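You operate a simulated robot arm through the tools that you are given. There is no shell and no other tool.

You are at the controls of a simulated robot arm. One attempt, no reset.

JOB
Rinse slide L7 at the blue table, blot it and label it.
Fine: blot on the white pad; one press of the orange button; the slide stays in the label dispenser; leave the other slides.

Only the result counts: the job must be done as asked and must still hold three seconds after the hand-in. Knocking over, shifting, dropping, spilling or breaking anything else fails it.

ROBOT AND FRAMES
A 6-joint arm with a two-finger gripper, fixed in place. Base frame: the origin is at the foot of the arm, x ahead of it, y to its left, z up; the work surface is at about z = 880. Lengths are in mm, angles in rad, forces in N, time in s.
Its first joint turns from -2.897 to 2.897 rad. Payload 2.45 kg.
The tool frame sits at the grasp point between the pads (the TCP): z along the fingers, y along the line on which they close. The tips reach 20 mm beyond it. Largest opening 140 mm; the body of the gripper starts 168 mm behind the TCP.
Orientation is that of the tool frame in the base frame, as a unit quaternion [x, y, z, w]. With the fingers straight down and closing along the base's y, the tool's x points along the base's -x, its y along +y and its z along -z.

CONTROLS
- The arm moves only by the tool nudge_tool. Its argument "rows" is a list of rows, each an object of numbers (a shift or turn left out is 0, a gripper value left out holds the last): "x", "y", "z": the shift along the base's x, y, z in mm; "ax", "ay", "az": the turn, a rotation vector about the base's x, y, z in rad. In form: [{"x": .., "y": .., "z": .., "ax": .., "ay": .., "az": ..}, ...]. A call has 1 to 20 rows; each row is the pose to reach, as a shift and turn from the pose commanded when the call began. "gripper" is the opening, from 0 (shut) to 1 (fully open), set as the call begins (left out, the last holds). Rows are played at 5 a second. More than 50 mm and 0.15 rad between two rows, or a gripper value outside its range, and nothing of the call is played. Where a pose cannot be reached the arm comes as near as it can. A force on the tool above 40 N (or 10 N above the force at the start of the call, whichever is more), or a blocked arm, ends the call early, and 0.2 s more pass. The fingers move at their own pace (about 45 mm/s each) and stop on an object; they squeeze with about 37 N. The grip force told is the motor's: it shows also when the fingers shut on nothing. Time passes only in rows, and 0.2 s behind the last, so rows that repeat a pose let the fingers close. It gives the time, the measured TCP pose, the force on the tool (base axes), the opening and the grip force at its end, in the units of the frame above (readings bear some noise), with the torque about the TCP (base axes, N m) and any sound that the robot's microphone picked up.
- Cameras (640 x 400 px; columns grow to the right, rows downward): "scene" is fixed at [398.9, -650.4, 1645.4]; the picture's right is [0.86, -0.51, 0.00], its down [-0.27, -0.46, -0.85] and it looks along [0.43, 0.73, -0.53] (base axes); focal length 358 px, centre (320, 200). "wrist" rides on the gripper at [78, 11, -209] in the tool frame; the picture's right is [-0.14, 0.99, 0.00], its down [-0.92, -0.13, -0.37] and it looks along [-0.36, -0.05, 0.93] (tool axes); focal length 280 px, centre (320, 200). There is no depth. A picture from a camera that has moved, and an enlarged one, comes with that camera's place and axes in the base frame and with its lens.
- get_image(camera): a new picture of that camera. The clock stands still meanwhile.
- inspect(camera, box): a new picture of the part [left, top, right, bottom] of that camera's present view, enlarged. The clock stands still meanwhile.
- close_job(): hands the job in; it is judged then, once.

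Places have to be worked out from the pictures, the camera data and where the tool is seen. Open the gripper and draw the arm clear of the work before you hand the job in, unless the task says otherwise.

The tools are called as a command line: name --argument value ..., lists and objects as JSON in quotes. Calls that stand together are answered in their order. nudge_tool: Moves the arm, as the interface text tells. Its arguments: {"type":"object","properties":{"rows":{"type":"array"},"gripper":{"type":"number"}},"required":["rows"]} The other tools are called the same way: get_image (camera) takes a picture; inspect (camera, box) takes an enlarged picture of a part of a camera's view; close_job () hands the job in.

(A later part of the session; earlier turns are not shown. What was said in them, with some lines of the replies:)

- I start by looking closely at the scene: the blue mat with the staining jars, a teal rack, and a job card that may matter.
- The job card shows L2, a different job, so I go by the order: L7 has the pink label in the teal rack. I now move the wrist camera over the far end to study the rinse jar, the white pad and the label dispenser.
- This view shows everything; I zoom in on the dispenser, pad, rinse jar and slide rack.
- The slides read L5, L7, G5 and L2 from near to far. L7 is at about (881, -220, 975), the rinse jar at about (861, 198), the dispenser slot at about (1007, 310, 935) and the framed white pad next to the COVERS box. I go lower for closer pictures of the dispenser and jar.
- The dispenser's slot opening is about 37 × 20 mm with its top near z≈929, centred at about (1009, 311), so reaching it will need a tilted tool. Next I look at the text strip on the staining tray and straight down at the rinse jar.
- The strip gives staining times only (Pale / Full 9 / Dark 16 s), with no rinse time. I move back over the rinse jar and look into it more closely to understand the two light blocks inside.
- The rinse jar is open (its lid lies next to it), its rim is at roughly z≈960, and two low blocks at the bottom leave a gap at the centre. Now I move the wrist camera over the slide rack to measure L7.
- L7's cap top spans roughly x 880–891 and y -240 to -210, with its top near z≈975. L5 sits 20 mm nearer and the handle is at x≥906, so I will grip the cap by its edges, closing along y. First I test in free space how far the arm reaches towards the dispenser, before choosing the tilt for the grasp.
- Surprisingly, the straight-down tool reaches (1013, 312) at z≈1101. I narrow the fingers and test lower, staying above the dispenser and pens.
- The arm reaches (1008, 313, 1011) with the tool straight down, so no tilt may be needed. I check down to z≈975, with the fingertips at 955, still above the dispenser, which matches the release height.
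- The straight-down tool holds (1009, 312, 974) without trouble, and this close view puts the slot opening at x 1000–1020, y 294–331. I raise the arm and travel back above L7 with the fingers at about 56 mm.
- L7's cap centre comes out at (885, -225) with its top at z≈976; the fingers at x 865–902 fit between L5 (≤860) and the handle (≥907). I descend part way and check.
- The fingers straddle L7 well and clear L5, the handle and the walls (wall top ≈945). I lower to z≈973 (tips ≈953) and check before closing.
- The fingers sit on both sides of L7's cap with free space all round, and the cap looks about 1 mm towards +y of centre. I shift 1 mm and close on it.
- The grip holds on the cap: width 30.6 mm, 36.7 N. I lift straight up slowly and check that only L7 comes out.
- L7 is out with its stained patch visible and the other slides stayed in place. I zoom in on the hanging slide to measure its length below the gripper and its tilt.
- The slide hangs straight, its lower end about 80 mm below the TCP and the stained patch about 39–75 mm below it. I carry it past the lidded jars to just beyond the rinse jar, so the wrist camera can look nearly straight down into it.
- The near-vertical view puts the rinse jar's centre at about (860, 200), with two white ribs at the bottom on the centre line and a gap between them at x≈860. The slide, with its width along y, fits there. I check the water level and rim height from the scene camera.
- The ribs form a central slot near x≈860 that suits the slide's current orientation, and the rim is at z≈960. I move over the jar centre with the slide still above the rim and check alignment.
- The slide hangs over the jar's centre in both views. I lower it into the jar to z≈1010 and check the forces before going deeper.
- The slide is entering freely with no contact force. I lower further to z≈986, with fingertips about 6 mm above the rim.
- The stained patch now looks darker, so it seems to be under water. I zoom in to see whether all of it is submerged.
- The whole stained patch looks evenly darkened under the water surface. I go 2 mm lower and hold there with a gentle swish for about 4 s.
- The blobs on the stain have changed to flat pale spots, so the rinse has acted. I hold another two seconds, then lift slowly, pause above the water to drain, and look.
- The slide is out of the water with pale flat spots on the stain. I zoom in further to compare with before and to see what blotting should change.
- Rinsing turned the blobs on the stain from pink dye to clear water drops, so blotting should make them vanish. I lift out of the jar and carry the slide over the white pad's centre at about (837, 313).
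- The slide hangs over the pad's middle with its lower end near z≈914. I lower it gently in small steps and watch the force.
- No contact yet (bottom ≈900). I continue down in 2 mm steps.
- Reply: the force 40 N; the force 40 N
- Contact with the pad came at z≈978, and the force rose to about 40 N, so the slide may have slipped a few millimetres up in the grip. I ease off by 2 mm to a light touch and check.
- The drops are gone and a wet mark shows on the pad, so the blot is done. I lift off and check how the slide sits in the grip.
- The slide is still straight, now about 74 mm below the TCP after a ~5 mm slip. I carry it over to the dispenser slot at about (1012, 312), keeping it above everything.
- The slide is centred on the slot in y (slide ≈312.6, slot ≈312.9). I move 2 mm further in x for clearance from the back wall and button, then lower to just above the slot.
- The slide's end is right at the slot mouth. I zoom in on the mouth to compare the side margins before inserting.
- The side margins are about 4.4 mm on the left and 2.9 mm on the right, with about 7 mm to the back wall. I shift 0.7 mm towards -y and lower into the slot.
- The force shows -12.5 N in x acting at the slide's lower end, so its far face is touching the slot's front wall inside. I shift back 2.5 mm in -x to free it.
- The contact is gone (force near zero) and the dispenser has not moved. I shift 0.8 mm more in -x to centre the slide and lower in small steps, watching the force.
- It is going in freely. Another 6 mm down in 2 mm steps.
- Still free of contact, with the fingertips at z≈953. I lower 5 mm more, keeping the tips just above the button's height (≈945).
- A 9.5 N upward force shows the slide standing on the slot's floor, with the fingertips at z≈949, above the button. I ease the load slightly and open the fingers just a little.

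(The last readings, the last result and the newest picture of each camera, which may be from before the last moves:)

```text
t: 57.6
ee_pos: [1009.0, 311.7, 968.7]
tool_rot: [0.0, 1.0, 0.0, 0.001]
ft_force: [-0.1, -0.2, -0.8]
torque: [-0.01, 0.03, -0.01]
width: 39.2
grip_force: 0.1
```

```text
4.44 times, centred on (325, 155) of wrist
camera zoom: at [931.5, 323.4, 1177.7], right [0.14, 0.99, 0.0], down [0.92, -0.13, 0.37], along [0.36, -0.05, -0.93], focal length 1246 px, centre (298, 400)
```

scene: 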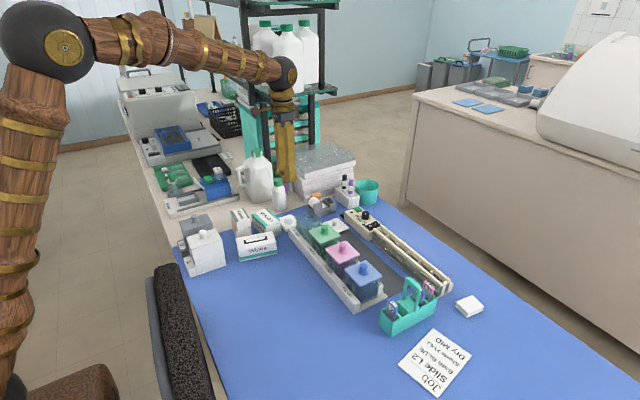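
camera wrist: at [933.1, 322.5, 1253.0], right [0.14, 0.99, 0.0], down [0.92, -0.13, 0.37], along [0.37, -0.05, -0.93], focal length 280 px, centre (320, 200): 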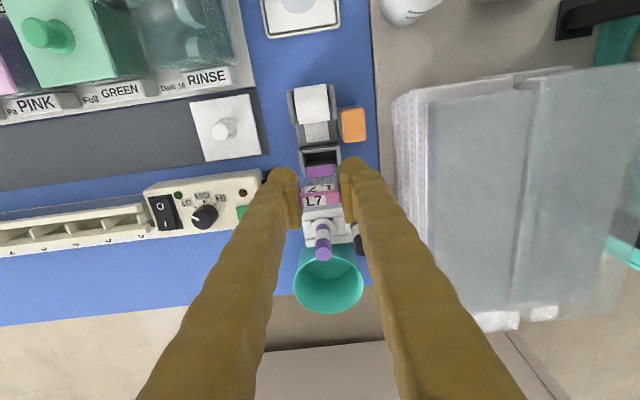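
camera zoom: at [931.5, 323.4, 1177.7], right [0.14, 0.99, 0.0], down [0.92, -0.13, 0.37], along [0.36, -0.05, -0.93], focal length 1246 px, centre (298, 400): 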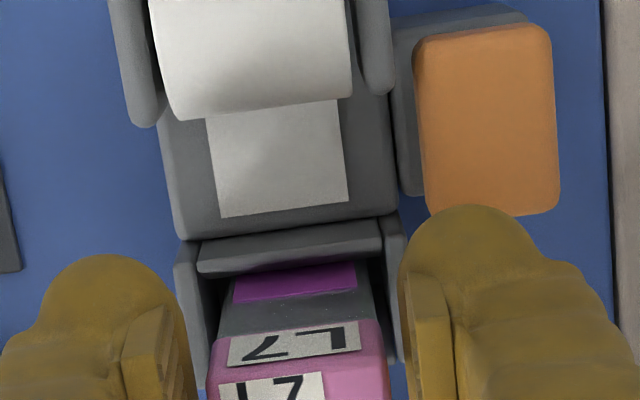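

The slide is released and stands in the slot. I raise the open fingers straight up and check it.

nudge_tool --rows '[{"z": 5}, {"z": 12}, {"z": 22}, {"z": 40}, {"z": 60}, {"z": 85}, {"z": 85}]'

inspect --camera "scene" --box '[310, 170, 355, 215]'

get_image --camera "wrist"

inspect --camera "wrist" --box '[270, 80, 390, 190]'

```text
t: 59.2
ee_pos: [1012.0, 312.9, 1053.2]
tool_rot: [0.0, 1.0, 0.001, 0.0]
ft_force: [0.1, 0.3, -0.5]
torque: [0.03, 0.01, -0.01]
width: 39.2
grip_force: 0.1
```

```text
8.89 times, centred on (332, 192) of scene
camera zoom: at [398.9, -650.4, 1645.4], right [0.86, -0.51, 0.0], down [-0.27, -0.46, -0.85], along [0.43, 0.73, -0.53], focal length 3182 px, centre (209, 267)
```

zoom: 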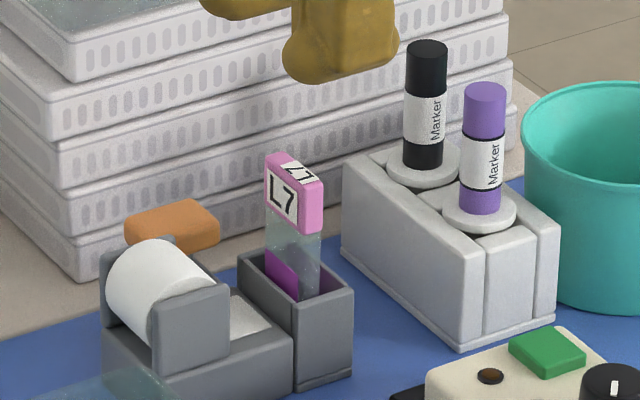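

```text
taken
camera wrist: at [933.2, 324.6, 1262.4], right [0.14, 0.99, 0.0], down [0.92, -0.13, 0.37], along [0.37, -0.05, -0.93], focal length 280 px, centre (320, 200)
```

wrist: 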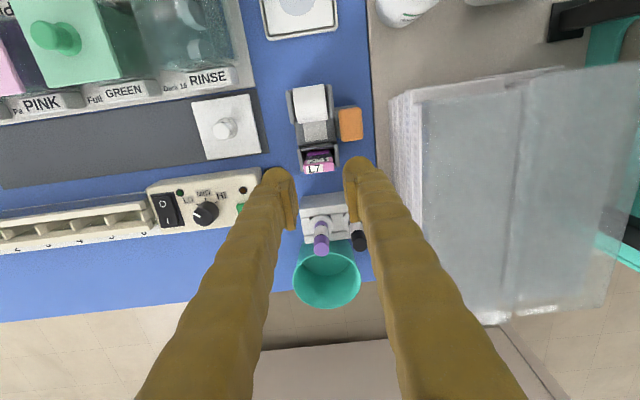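

```text
3.64 times, centred on (330, 135) of wrist
camera zoom: at [933.2, 324.6, 1262.4], right [0.14, 0.99, 0.0], down [0.92, -0.13, 0.37], along [0.37, -0.05, -0.93], focal length 1020 px, centre (284, 436)
```

zoom: 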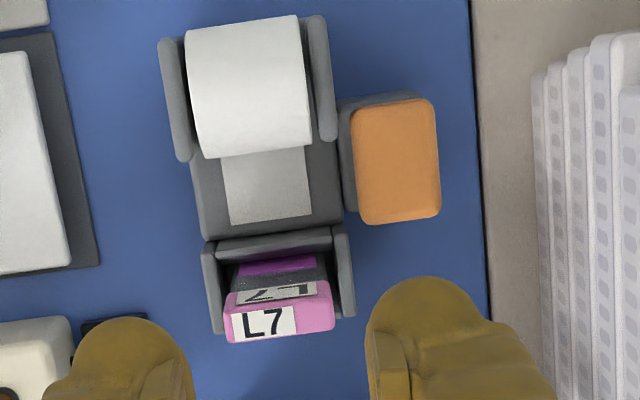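

L7 stands securely in the slot, upright with a slight lean. Next is the orange button, centred at about (973, 353) with its top near z≈945: I move above it and shut the fingers to press with the tips.

nudge_tool --rows '[{"x": -10, "y": 14, "z": 5}, {"x": -25, "y": 30, "z": 5}, {"x": -40, "y": 43, "z": 5}, {"x": -40, "y": 43, "z": 5}]' --gripper 0.28

nudge_tool --rows '[{"z": 0}, {"z": 0}, {"z": 0}, {"z": -25}, {"z": -50}, {"z": -50}]' --gripper 0

get_image --camera "wrist"

inspect --camera "scene" --box '[295, 160, 355, 220]'

```text
t: 60.2
ee_pos: [971.5, 356.0, 1057.9]
tool_rot: [-0.001, 1.0, 0.0, 0.0]
ft_force: [-0.9, 0.1, -0.2]
torque: [0.01, 0.02, -0.01]
width: 39.2
grip_force: 0.1
```

```text
t: 61.6
ee_pos: [970.5, 356.7, 1010.5]
tool_rot: [-0.001, 1.0, -0.001, 0.001]
ft_force: [-0.2, -0.8, -0.8]
torque: [-0.02, 0.03, 0.04]
width: 0.0
grip_force: 29.7
```

```text
taken
camera wrist: at [892.3, 367.2, 1219.4], right [0.14, 0.99, 0.0], down [0.92, -0.13, 0.37], along [0.37, -0.05, -0.93], focal length 280 px, centre (320, 200)
```

wrist: 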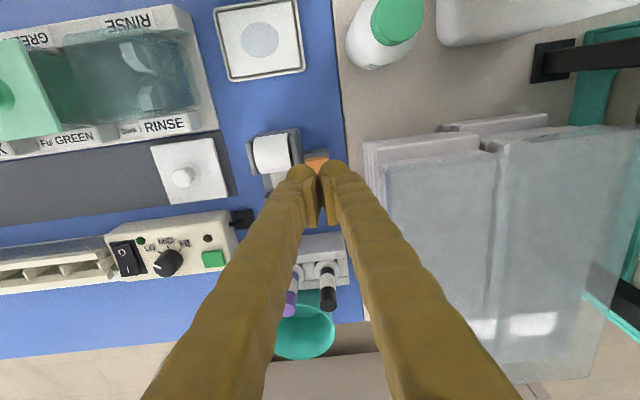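

```text
6.67 times, centred on (325, 190) of scene
camera zoom: at [398.9, -650.4, 1645.4], right [0.86, -0.51, 0.0], down [-0.27, -0.46, -0.85], along [0.43, 0.73, -0.53], focal length 2386 px, centre (287, 267)
```

zoom: 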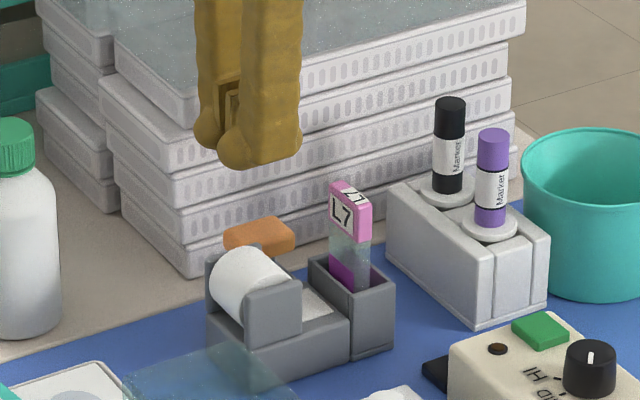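

The shut fingertips are above the button. I zoom in on the wrist view to check side clearance to the dispenser's wall before pressing.

inspect --camera "wrist" --box '[240, 110, 370, 240]'

nudge_tool --rows '[{"x": 1, "y": -1, "z": -12}, {"x": 1, "y": -1, "z": -24}, {"x": 1, "y": -1, "z": -30}, {"x": 1, "y": -1, "z": -30}]'

inspect --camera "scene" --box '[295, 160, 355, 220]'

inspect --camera "wrist" --box '[240, 110, 370, 240]'

```text
3.08 times, centred on (305, 175) of wrist
camera zoom: at [892.3, 367.2, 1219.4], right [0.14, 0.99, 0.0], down [0.92, -0.13, 0.37], along [0.37, -0.05, -0.93], focal length 863 px, centre (366, 277)
```

zoom: 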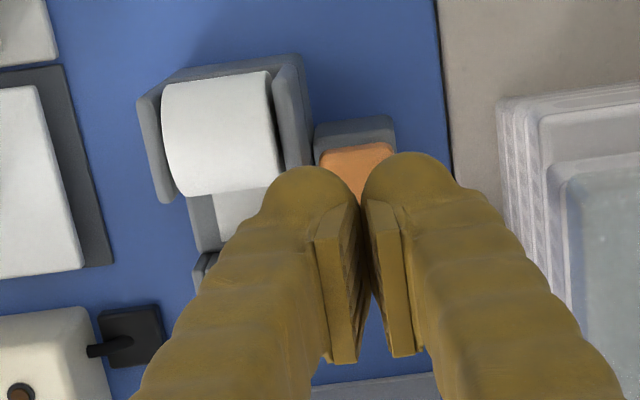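

```text
t: 62.6
ee_pos: [972.0, 354.7, 978.6]
tool_rot: [0.001, 1.0, 0.0, 0.0]
ft_force: [-0.9, 0.4, 0.4]
torque: [-0.02, -0.01, 0.03]
width: 0.0
grip_force: 29.0
```

```text
6.67 times, centred on (325, 190) of scene
camera zoom: at [398.9, -650.4, 1645.4], right [0.86, -0.51, 0.0], down [-0.27, -0.46, -0.85], along [0.43, 0.73, -0.53], focal length 2386 px, centre (287, 267)
```

zoom: 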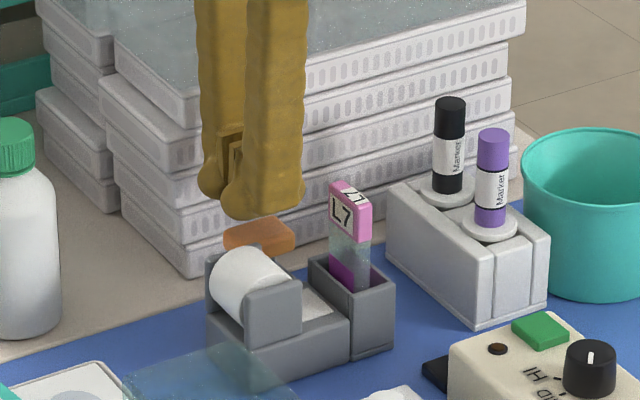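

```text
3.08 times, centred on (305, 175) of wrist
camera zoom: at [893.2, 365.6, 1187.8], right [0.14, 0.99, 0.0], down [0.92, -0.13, 0.37], along [0.36, -0.05, -0.93], focal length 863 px, centre (366, 277)
```

zoom: 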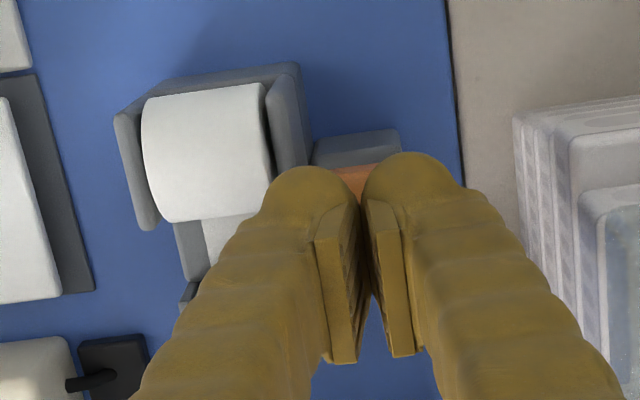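

Seen closely, the finger bodies bulge wider than the pads, and the near finger could catch the dispenser's side wall (top ≈945, y up to 337). I shift 9 mm to +y so only the left finger is over the button, clear of the wall and of the slide boxes (y≥404).

nudge_tool --rows '[{"z": 8}, {"y": 5, "z": 8}, {"y": 9, "z": 8}, {"y": 9, "z": 8}, {"y": 9, "z": 0}, {"y": 9, "z": 0}]'

inspect --camera "scene" --box '[295, 160, 355, 220]'

inspect --camera "wrist" --box '[240, 110, 370, 240]'

```text
t: 64.0
ee_pos: [971.2, 362.6, 978.2]
tool_rot: [0.0, 1.0, 0.0, 0.0]
ft_force: [1.2, -0.1, 0.2]
torque: [0.0, 0.02, 0.02]
width: 0.1
grip_force: 29.6
```

```text
6.67 times, centred on (325, 190) of scene
camera zoom: at [398.9, -650.4, 1645.4], right [0.86, -0.51, 0.0], down [-0.27, -0.46, -0.85], along [0.43, 0.73, -0.53], focal length 2386 px, centre (287, 267)
```

zoom: 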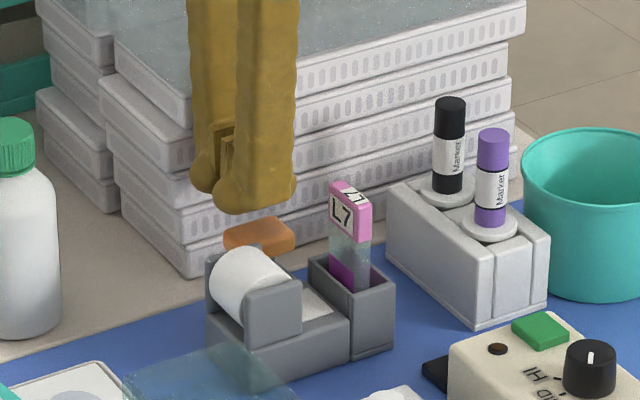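

```text
3.08 times, centred on (305, 175) of wrist
camera zoom: at [892.8, 374.4, 1187.1], right [0.14, 0.99, 0.0], down [0.92, -0.13, 0.37], along [0.37, -0.05, -0.93], focal length 863 px, centre (366, 277)
```

zoom: 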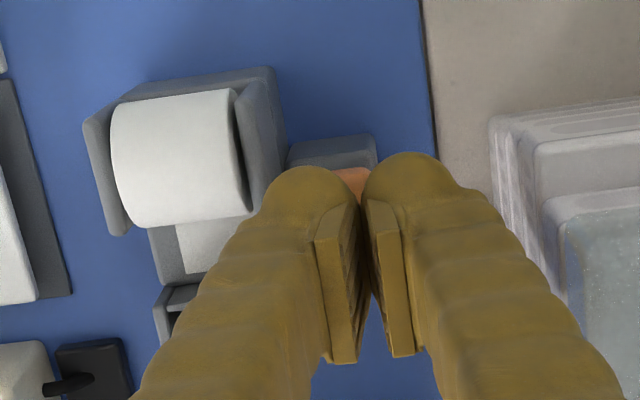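

The left finger's outer contour is still close to the wall's line, so I shift another 4 mm to +y and then lower onto the button slowly, watching force and sound.

nudge_tool --rows '[{"y": 2}, {"y": 4}, {"y": 4, "z": -3}, {"y": 4, "z": -6}, {"y": 4, "z": -8}, {"y": 4, "z": -10}, {"y": 4, "z": -10}]'

inspect --camera "scene" --box '[300, 170, 345, 215]'

inspect --camera "wrist" --box '[240, 110, 370, 240]'

```text
t: 65.6
ee_pos: [970.7, 366.6, 968.7]
tool_rot: [-0.001, 1.0, 0.0, 0.0]
ft_force: [0.8, 0.4, 0.1]
torque: [0.02, 0.05, 0.01]
width: 0.0
grip_force: 29.2
```

```text
8.89 times, centred on (322, 192) of scene
camera zoom: at [398.9, -650.4, 1645.4], right [0.86, -0.51, 0.0], down [-0.27, -0.46, -0.85], along [0.43, 0.73, -0.53], focal length 3182 px, centre (298, 267)
```

zoom: 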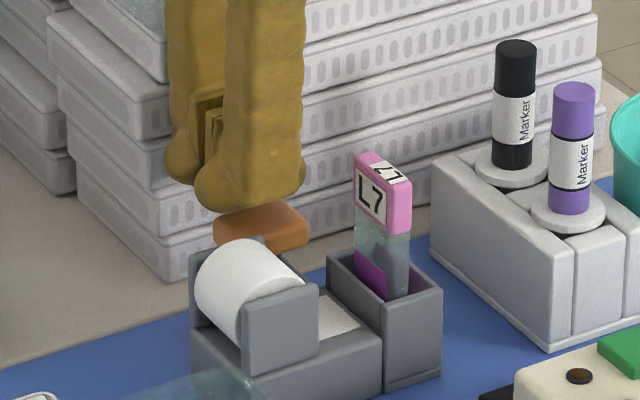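

```text
3.08 times, centred on (305, 175) of wrist
camera zoom: at [892.6, 378.0, 1177.8], right [0.14, 0.99, 0.0], down [0.92, -0.13, 0.37], along [0.36, -0.05, -0.93], focal length 863 px, centre (366, 277)
```

zoom: 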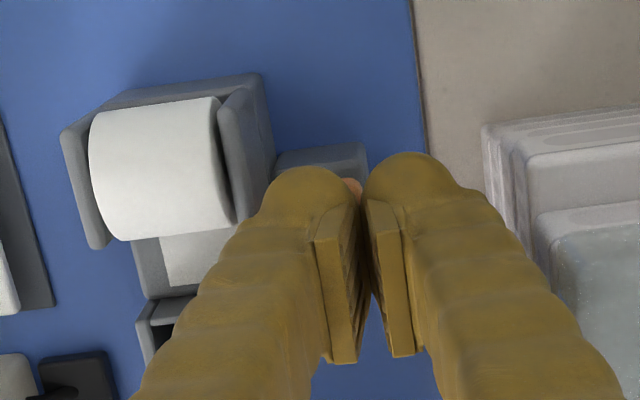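

The fingertip is just above the button with no force yet. I continue down in 1 mm steps through the press.

nudge_tool --rows '[{"z": -1}, {"z": -2}, {"z": -3}, {"z": -4}, {"z": -5}, {"z": -6}, {"z": -6}]'

inspect --camera "scene" --box '[300, 170, 345, 215]'

```text
t: 67.2
ee_pos: [970.9, 366.5, 961.5]
tool_rot: [0.0, 1.0, 0.0, 0.0]
ft_force: [-0.7, -0.2, -0.5]
torque: [-0.01, -0.01, 0.0]
width: 0.1
grip_force: 29.3
```

```text
8.89 times, centred on (322, 192) of scene
camera zoom: at [398.9, -650.4, 1645.4], right [0.86, -0.51, 0.0], down [-0.27, -0.46, -0.85], along [0.43, 0.73, -0.53], focal length 3182 px, centre (298, 267)
```

zoom: 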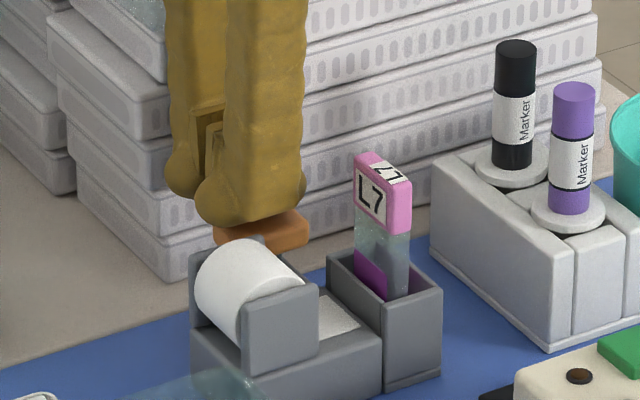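

Still no contact force at tip height ≈941, so the button top is a bit lower. I keep going down in 1 mm steps.

nudge_tool --rows '[{"z": -1}, {"z": -2}, {"z": -3}, {"z": -4}, {"z": -4}]'

inspect --camera "scene" --box '[300, 170, 345, 215]'

inspect --camera "wrist" --box '[240, 110, 370, 240]'

```text
t: 68.4
ee_pos: [972.2, 367.7, 959.0]
tool_rot: [0.0, 1.0, 0.0, 0.0]
ft_force: [0.8, 0.3, 0.5]
torque: [-0.02, -0.04, 0.0]
width: 0.0
grip_force: 29.0
```

```text
8.89 times, centred on (322, 192) of scene
camera zoom: at [398.9, -650.4, 1645.4], right [0.86, -0.51, 0.0], down [-0.27, -0.46, -0.85], along [0.43, 0.73, -0.53], focal length 3182 px, centre (298, 267)
```

zoom: 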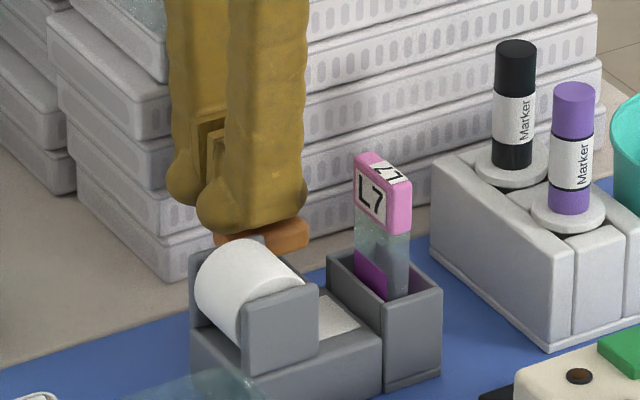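

```text
3.08 times, centred on (305, 175) of wrist
camera zoom: at [893.1, 377.8, 1167.3], right [0.14, 0.99, 0.0], down [0.92, -0.13, 0.37], along [0.37, -0.05, -0.93], focal length 863 px, centre (366, 277)
```

zoom: 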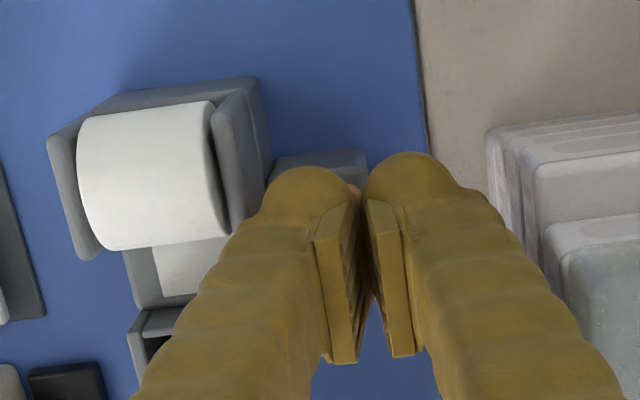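

A second triangulation gives a button top nearer z≈936, so the tip is just short of it. I continue down in 1 mm steps.

nudge_tool --rows '[{"z": -1}, {"z": -2}, {"z": -3}, {"z": -4}, {"z": -4}]'

inspect --camera "scene" --box '[300, 170, 345, 215]'

```text
t: 69.6
ee_pos: [972.6, 367.1, 955.1]
tool_rot: [0.0, 1.0, 0.0, 0.0]
ft_force: [0.7, -0.6, 1.3]
torque: [-0.04, -0.01, 0.01]
width: 0.2
grip_force: 28.7
```

```text
8.89 times, centred on (322, 192) of scene
camera zoom: at [398.9, -650.4, 1645.4], right [0.86, -0.51, 0.0], down [-0.27, -0.46, -0.85], along [0.43, 0.73, -0.53], focal length 3182 px, centre (298, 267)
```

zoom: 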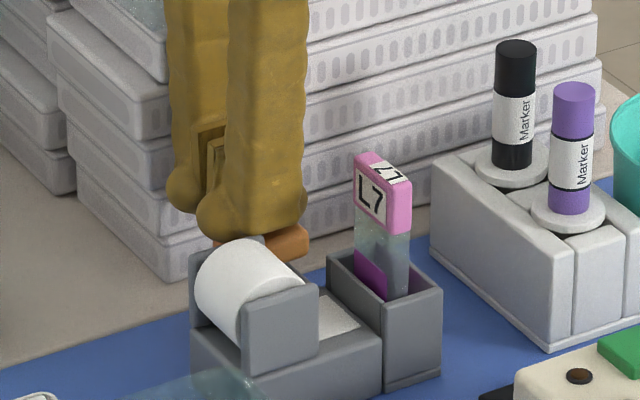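

A hint of contact (Fz ≈ +1.3 N) but no sound yet; I continue slowly.

nudge_tool --rows '[{"z": -1}, {"z": -2}, {"z": -3}, {"z": -3}]'

inspect --camera "scene" --box '[300, 170, 345, 215]'

inspect --camera "wrist" --box '[240, 110, 370, 240]'

```text
t: 70.6
ee_pos: [971.6, 366.7, 952.1]
tool_rot: [0.0, 1.0, 0.0, 0.0]
ft_force: [-1.5, 0.4, 3.1]
torque: [0.0, 0.04, -0.04]
width: 0.0
grip_force: 29.2
heard: click
```

```text
8.89 times, centred on (322, 192) of scene
camera zoom: at [398.9, -650.4, 1645.4], right [0.86, -0.51, 0.0], down [-0.27, -0.46, -0.85], along [0.43, 0.73, -0.53], focal length 3182 px, centre (298, 267)
```

zoom: 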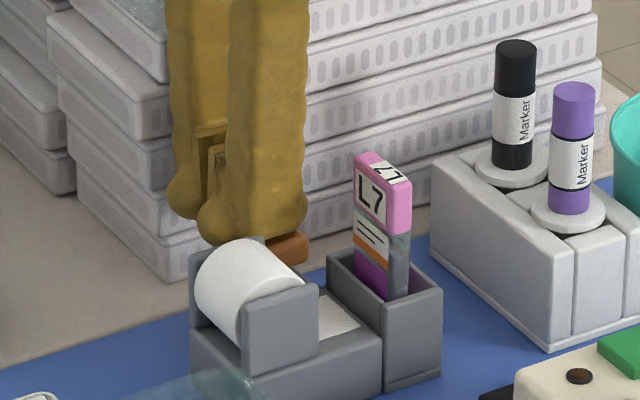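

```text
3.08 times, centred on (305, 175) of wrist
camera zoom: at [893.6, 378.1, 1160.1], right [0.14, 0.99, 0.0], down [0.92, -0.13, 0.37], along [0.36, -0.05, -0.93], focal length 863 px, centre (366, 277)
```

zoom: 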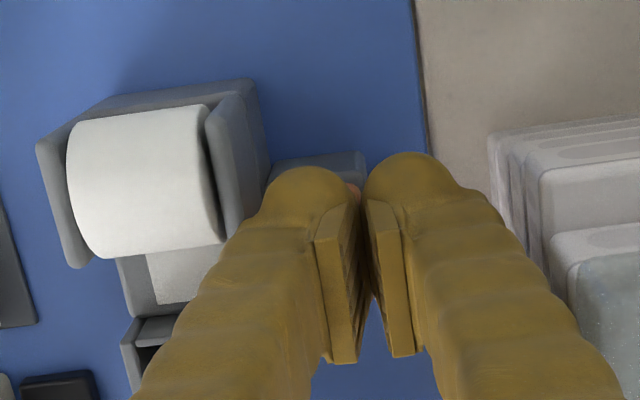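

A click was heard and a printed label now shows on L7's glass: that is the one press. I lift straight up without lingering.

nudge_tool --rows '[{"z": 8}, {"z": 20}, {"z": 40}, {"z": 70}, {"z": 110}, {"z": 150}, {"z": 150}]'

inspect --camera "scene" --box '[300, 170, 355, 225]'

get_image --camera "scene"

```text
t: 72.2
ee_pos: [971.1, 367.5, 1101.1]
tool_rot: [0.0, 1.0, 0.0, 0.0]
ft_force: [0.9, -0.4, 0.1]
torque: [-0.02, -0.02, 0.01]
width: 0.0
grip_force: 28.5
```

```text
7.27 times, centred on (328, 198) of scene
camera zoom: at [398.9, -650.4, 1645.4], right [0.86, -0.51, 0.0], down [-0.27, -0.46, -0.85], along [0.43, 0.73, -0.53], focal length 2603 px, centre (266, 218)
```

zoom: 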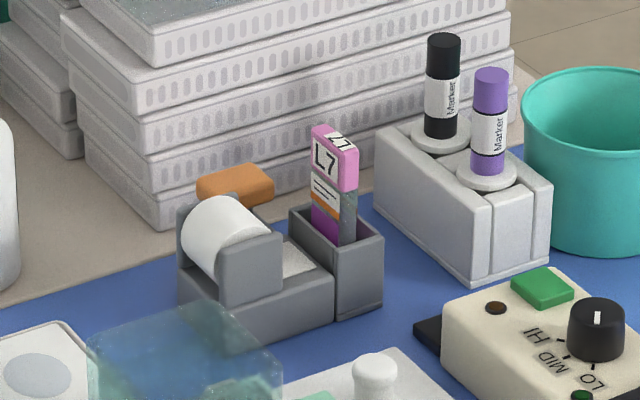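

```text
taken
```

scene: 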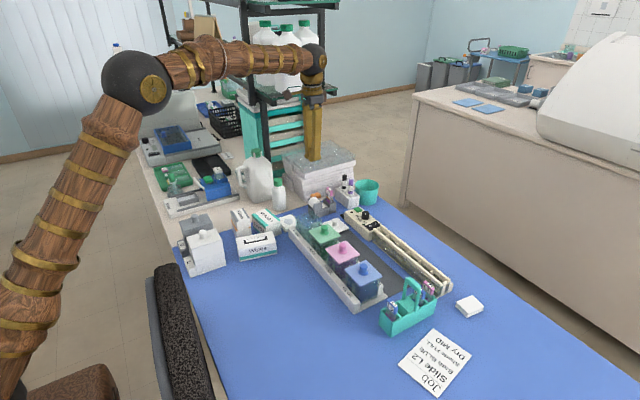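

L7 stands labelled in the dispenser and the button has sprung back up. I now raise the arm, draw it back towards the start position and open the gripper.

nudge_tool --rows '[{"z": 45}, {"z": 90}, {"x": -30, "y": -20, "z": 120}, {"x": -65, "y": -45, "z": 130}, {"x": -100, "y": -75, "z": 132}, {"x": -135, "y": -105, "z": 133}, {"x": -170, "y": -135, "z": 134}, {"x": -205, "y": -165, "z": 134}, {"x": -240, "y": -195, "z": 134}, {"x": -275, "y": -225, "z": 134}, {"x": -305, "y": -248, "z": 134}, {"x": -305, "y": -248, "z": 134}]'

nudge_tool --rows '[{"z": 0}, {"z": 0}, {"z": 0}, {"z": 0}, {"z": 0}, {"z": 0}, {"z": 0}, {"z": 0}, {"z": 0}, {"z": 0}, {"z": 0}, {"z": 0}]' --gripper 1

get_image --camera "scene"

inspect --camera "scene" --box '[270, 170, 470, 330]'

inspect --camera "scene" --box '[310, 180, 350, 220]'

get_image --camera "wrist"

```text
t: 74.8
ee_pos: [668.3, 120.6, 1234.8]
tool_rot: [0.0, 1.0, -0.001, -0.001]
ft_force: [0.6, -0.6, -0.3]
torque: [0.01, 0.01, -0.01]
width: 0.2
grip_force: 29.3
```

```text
t: 77.4
ee_pos: [668.0, 120.2, 1234.6]
tool_rot: [-0.001, 1.0, 0.0, 0.0]
ft_force: [-0.2, 0.3, 0.5]
torque: [-0.02, -0.01, 0.02]
width: 140.2
grip_force: 0.0
```

```text
taken
```

scene: 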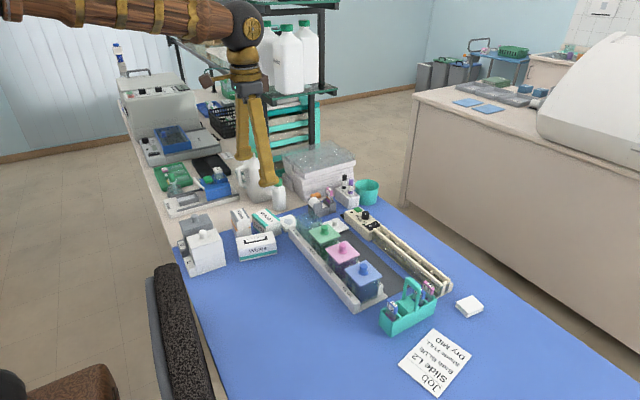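

```text
2.50 times, centred on (370, 250) of scene
camera zoom: at [398.9, -650.4, 1645.4], right [0.86, -0.51, 0.0], down [-0.27, -0.46, -0.85], along [0.43, 0.73, -0.53], focal length 895 px, centre (195, 75)
```

zoom: 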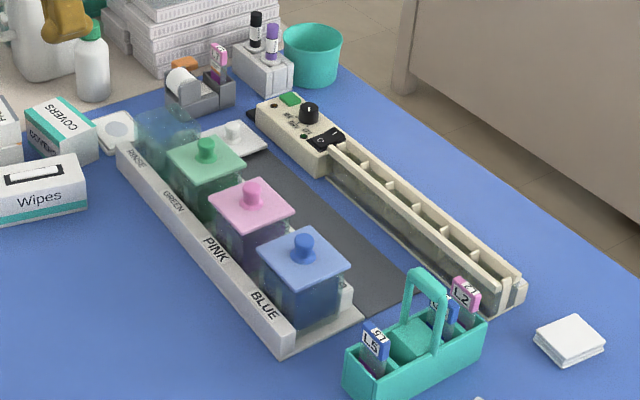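

```text
10.00 times, centred on (330, 200) of scene
camera zoom: at [398.9, -650.4, 1645.4], right [0.86, -0.51, 0.0], down [-0.27, -0.46, -0.85], along [0.43, 0.73, -0.53], focal length 3580 px, centre (220, 200)
```

zoom: 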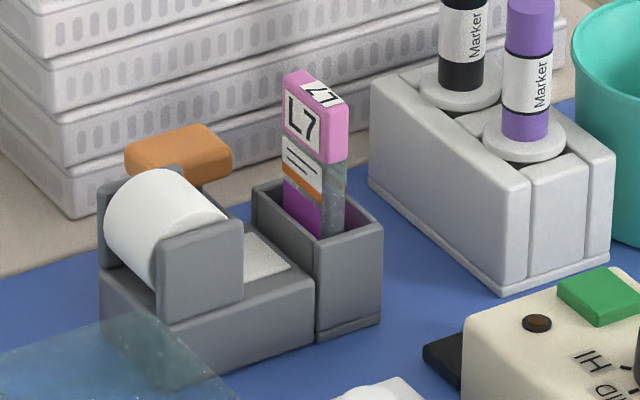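

```text
taken
camera wrist: at [590.0, 130.8, 1443.9], right [0.14, 0.99, 0.0], down [0.92, -0.13, 0.37], along [0.37, -0.05, -0.93], focal length 280 px, centre (320, 200)
```

wrist: 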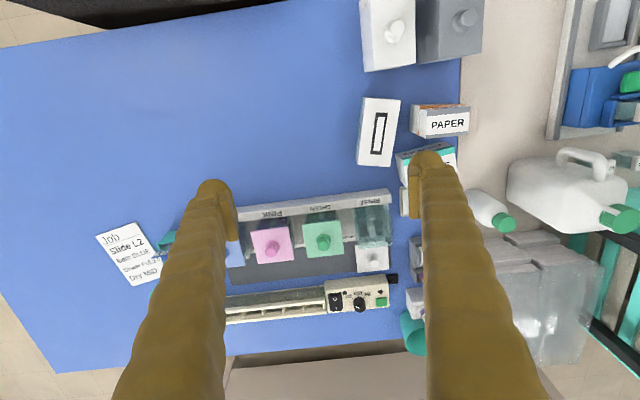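

L7 has been rinsed and blotted, carries its label, and stands in the dispenser. The other slides, jars and items are where they were, and the arm is clear with the gripper open, so I hand the job in.

close_job

```text
The job is handed in.
```

Slide L7 is rinsed, blotted and labelled, and it is standing in the label dispenser. I handed the job in with the arm drawn clear and the gripper open. No verdict has come back yet.

- **Rinse:** I held L7 in the open RINSE jar for about six seconds. The blobs on the stain went from pink dye to clear water.
- **Blot:** I touched the lower edge to the framed white pad beside the RINSE jar. The drops disappeared and left a wet mark on the pad. The first contact was harder than I meant, about 40 N, and L7 slid about 5 mm up in the grip without any visible damage.
- **Label:** I pressed the orange button once. It clicked, and a printed label appeared on L7.

There were two white things that could count as a pad. I chose the framed one and left the white stack near the rack alone.

While going into the dispenser, L7 pressed briefly against the slot wall at about 12 N. I backed it off, and the dispenser did not move. In the last pictures the other three slides and everything else were where they started.
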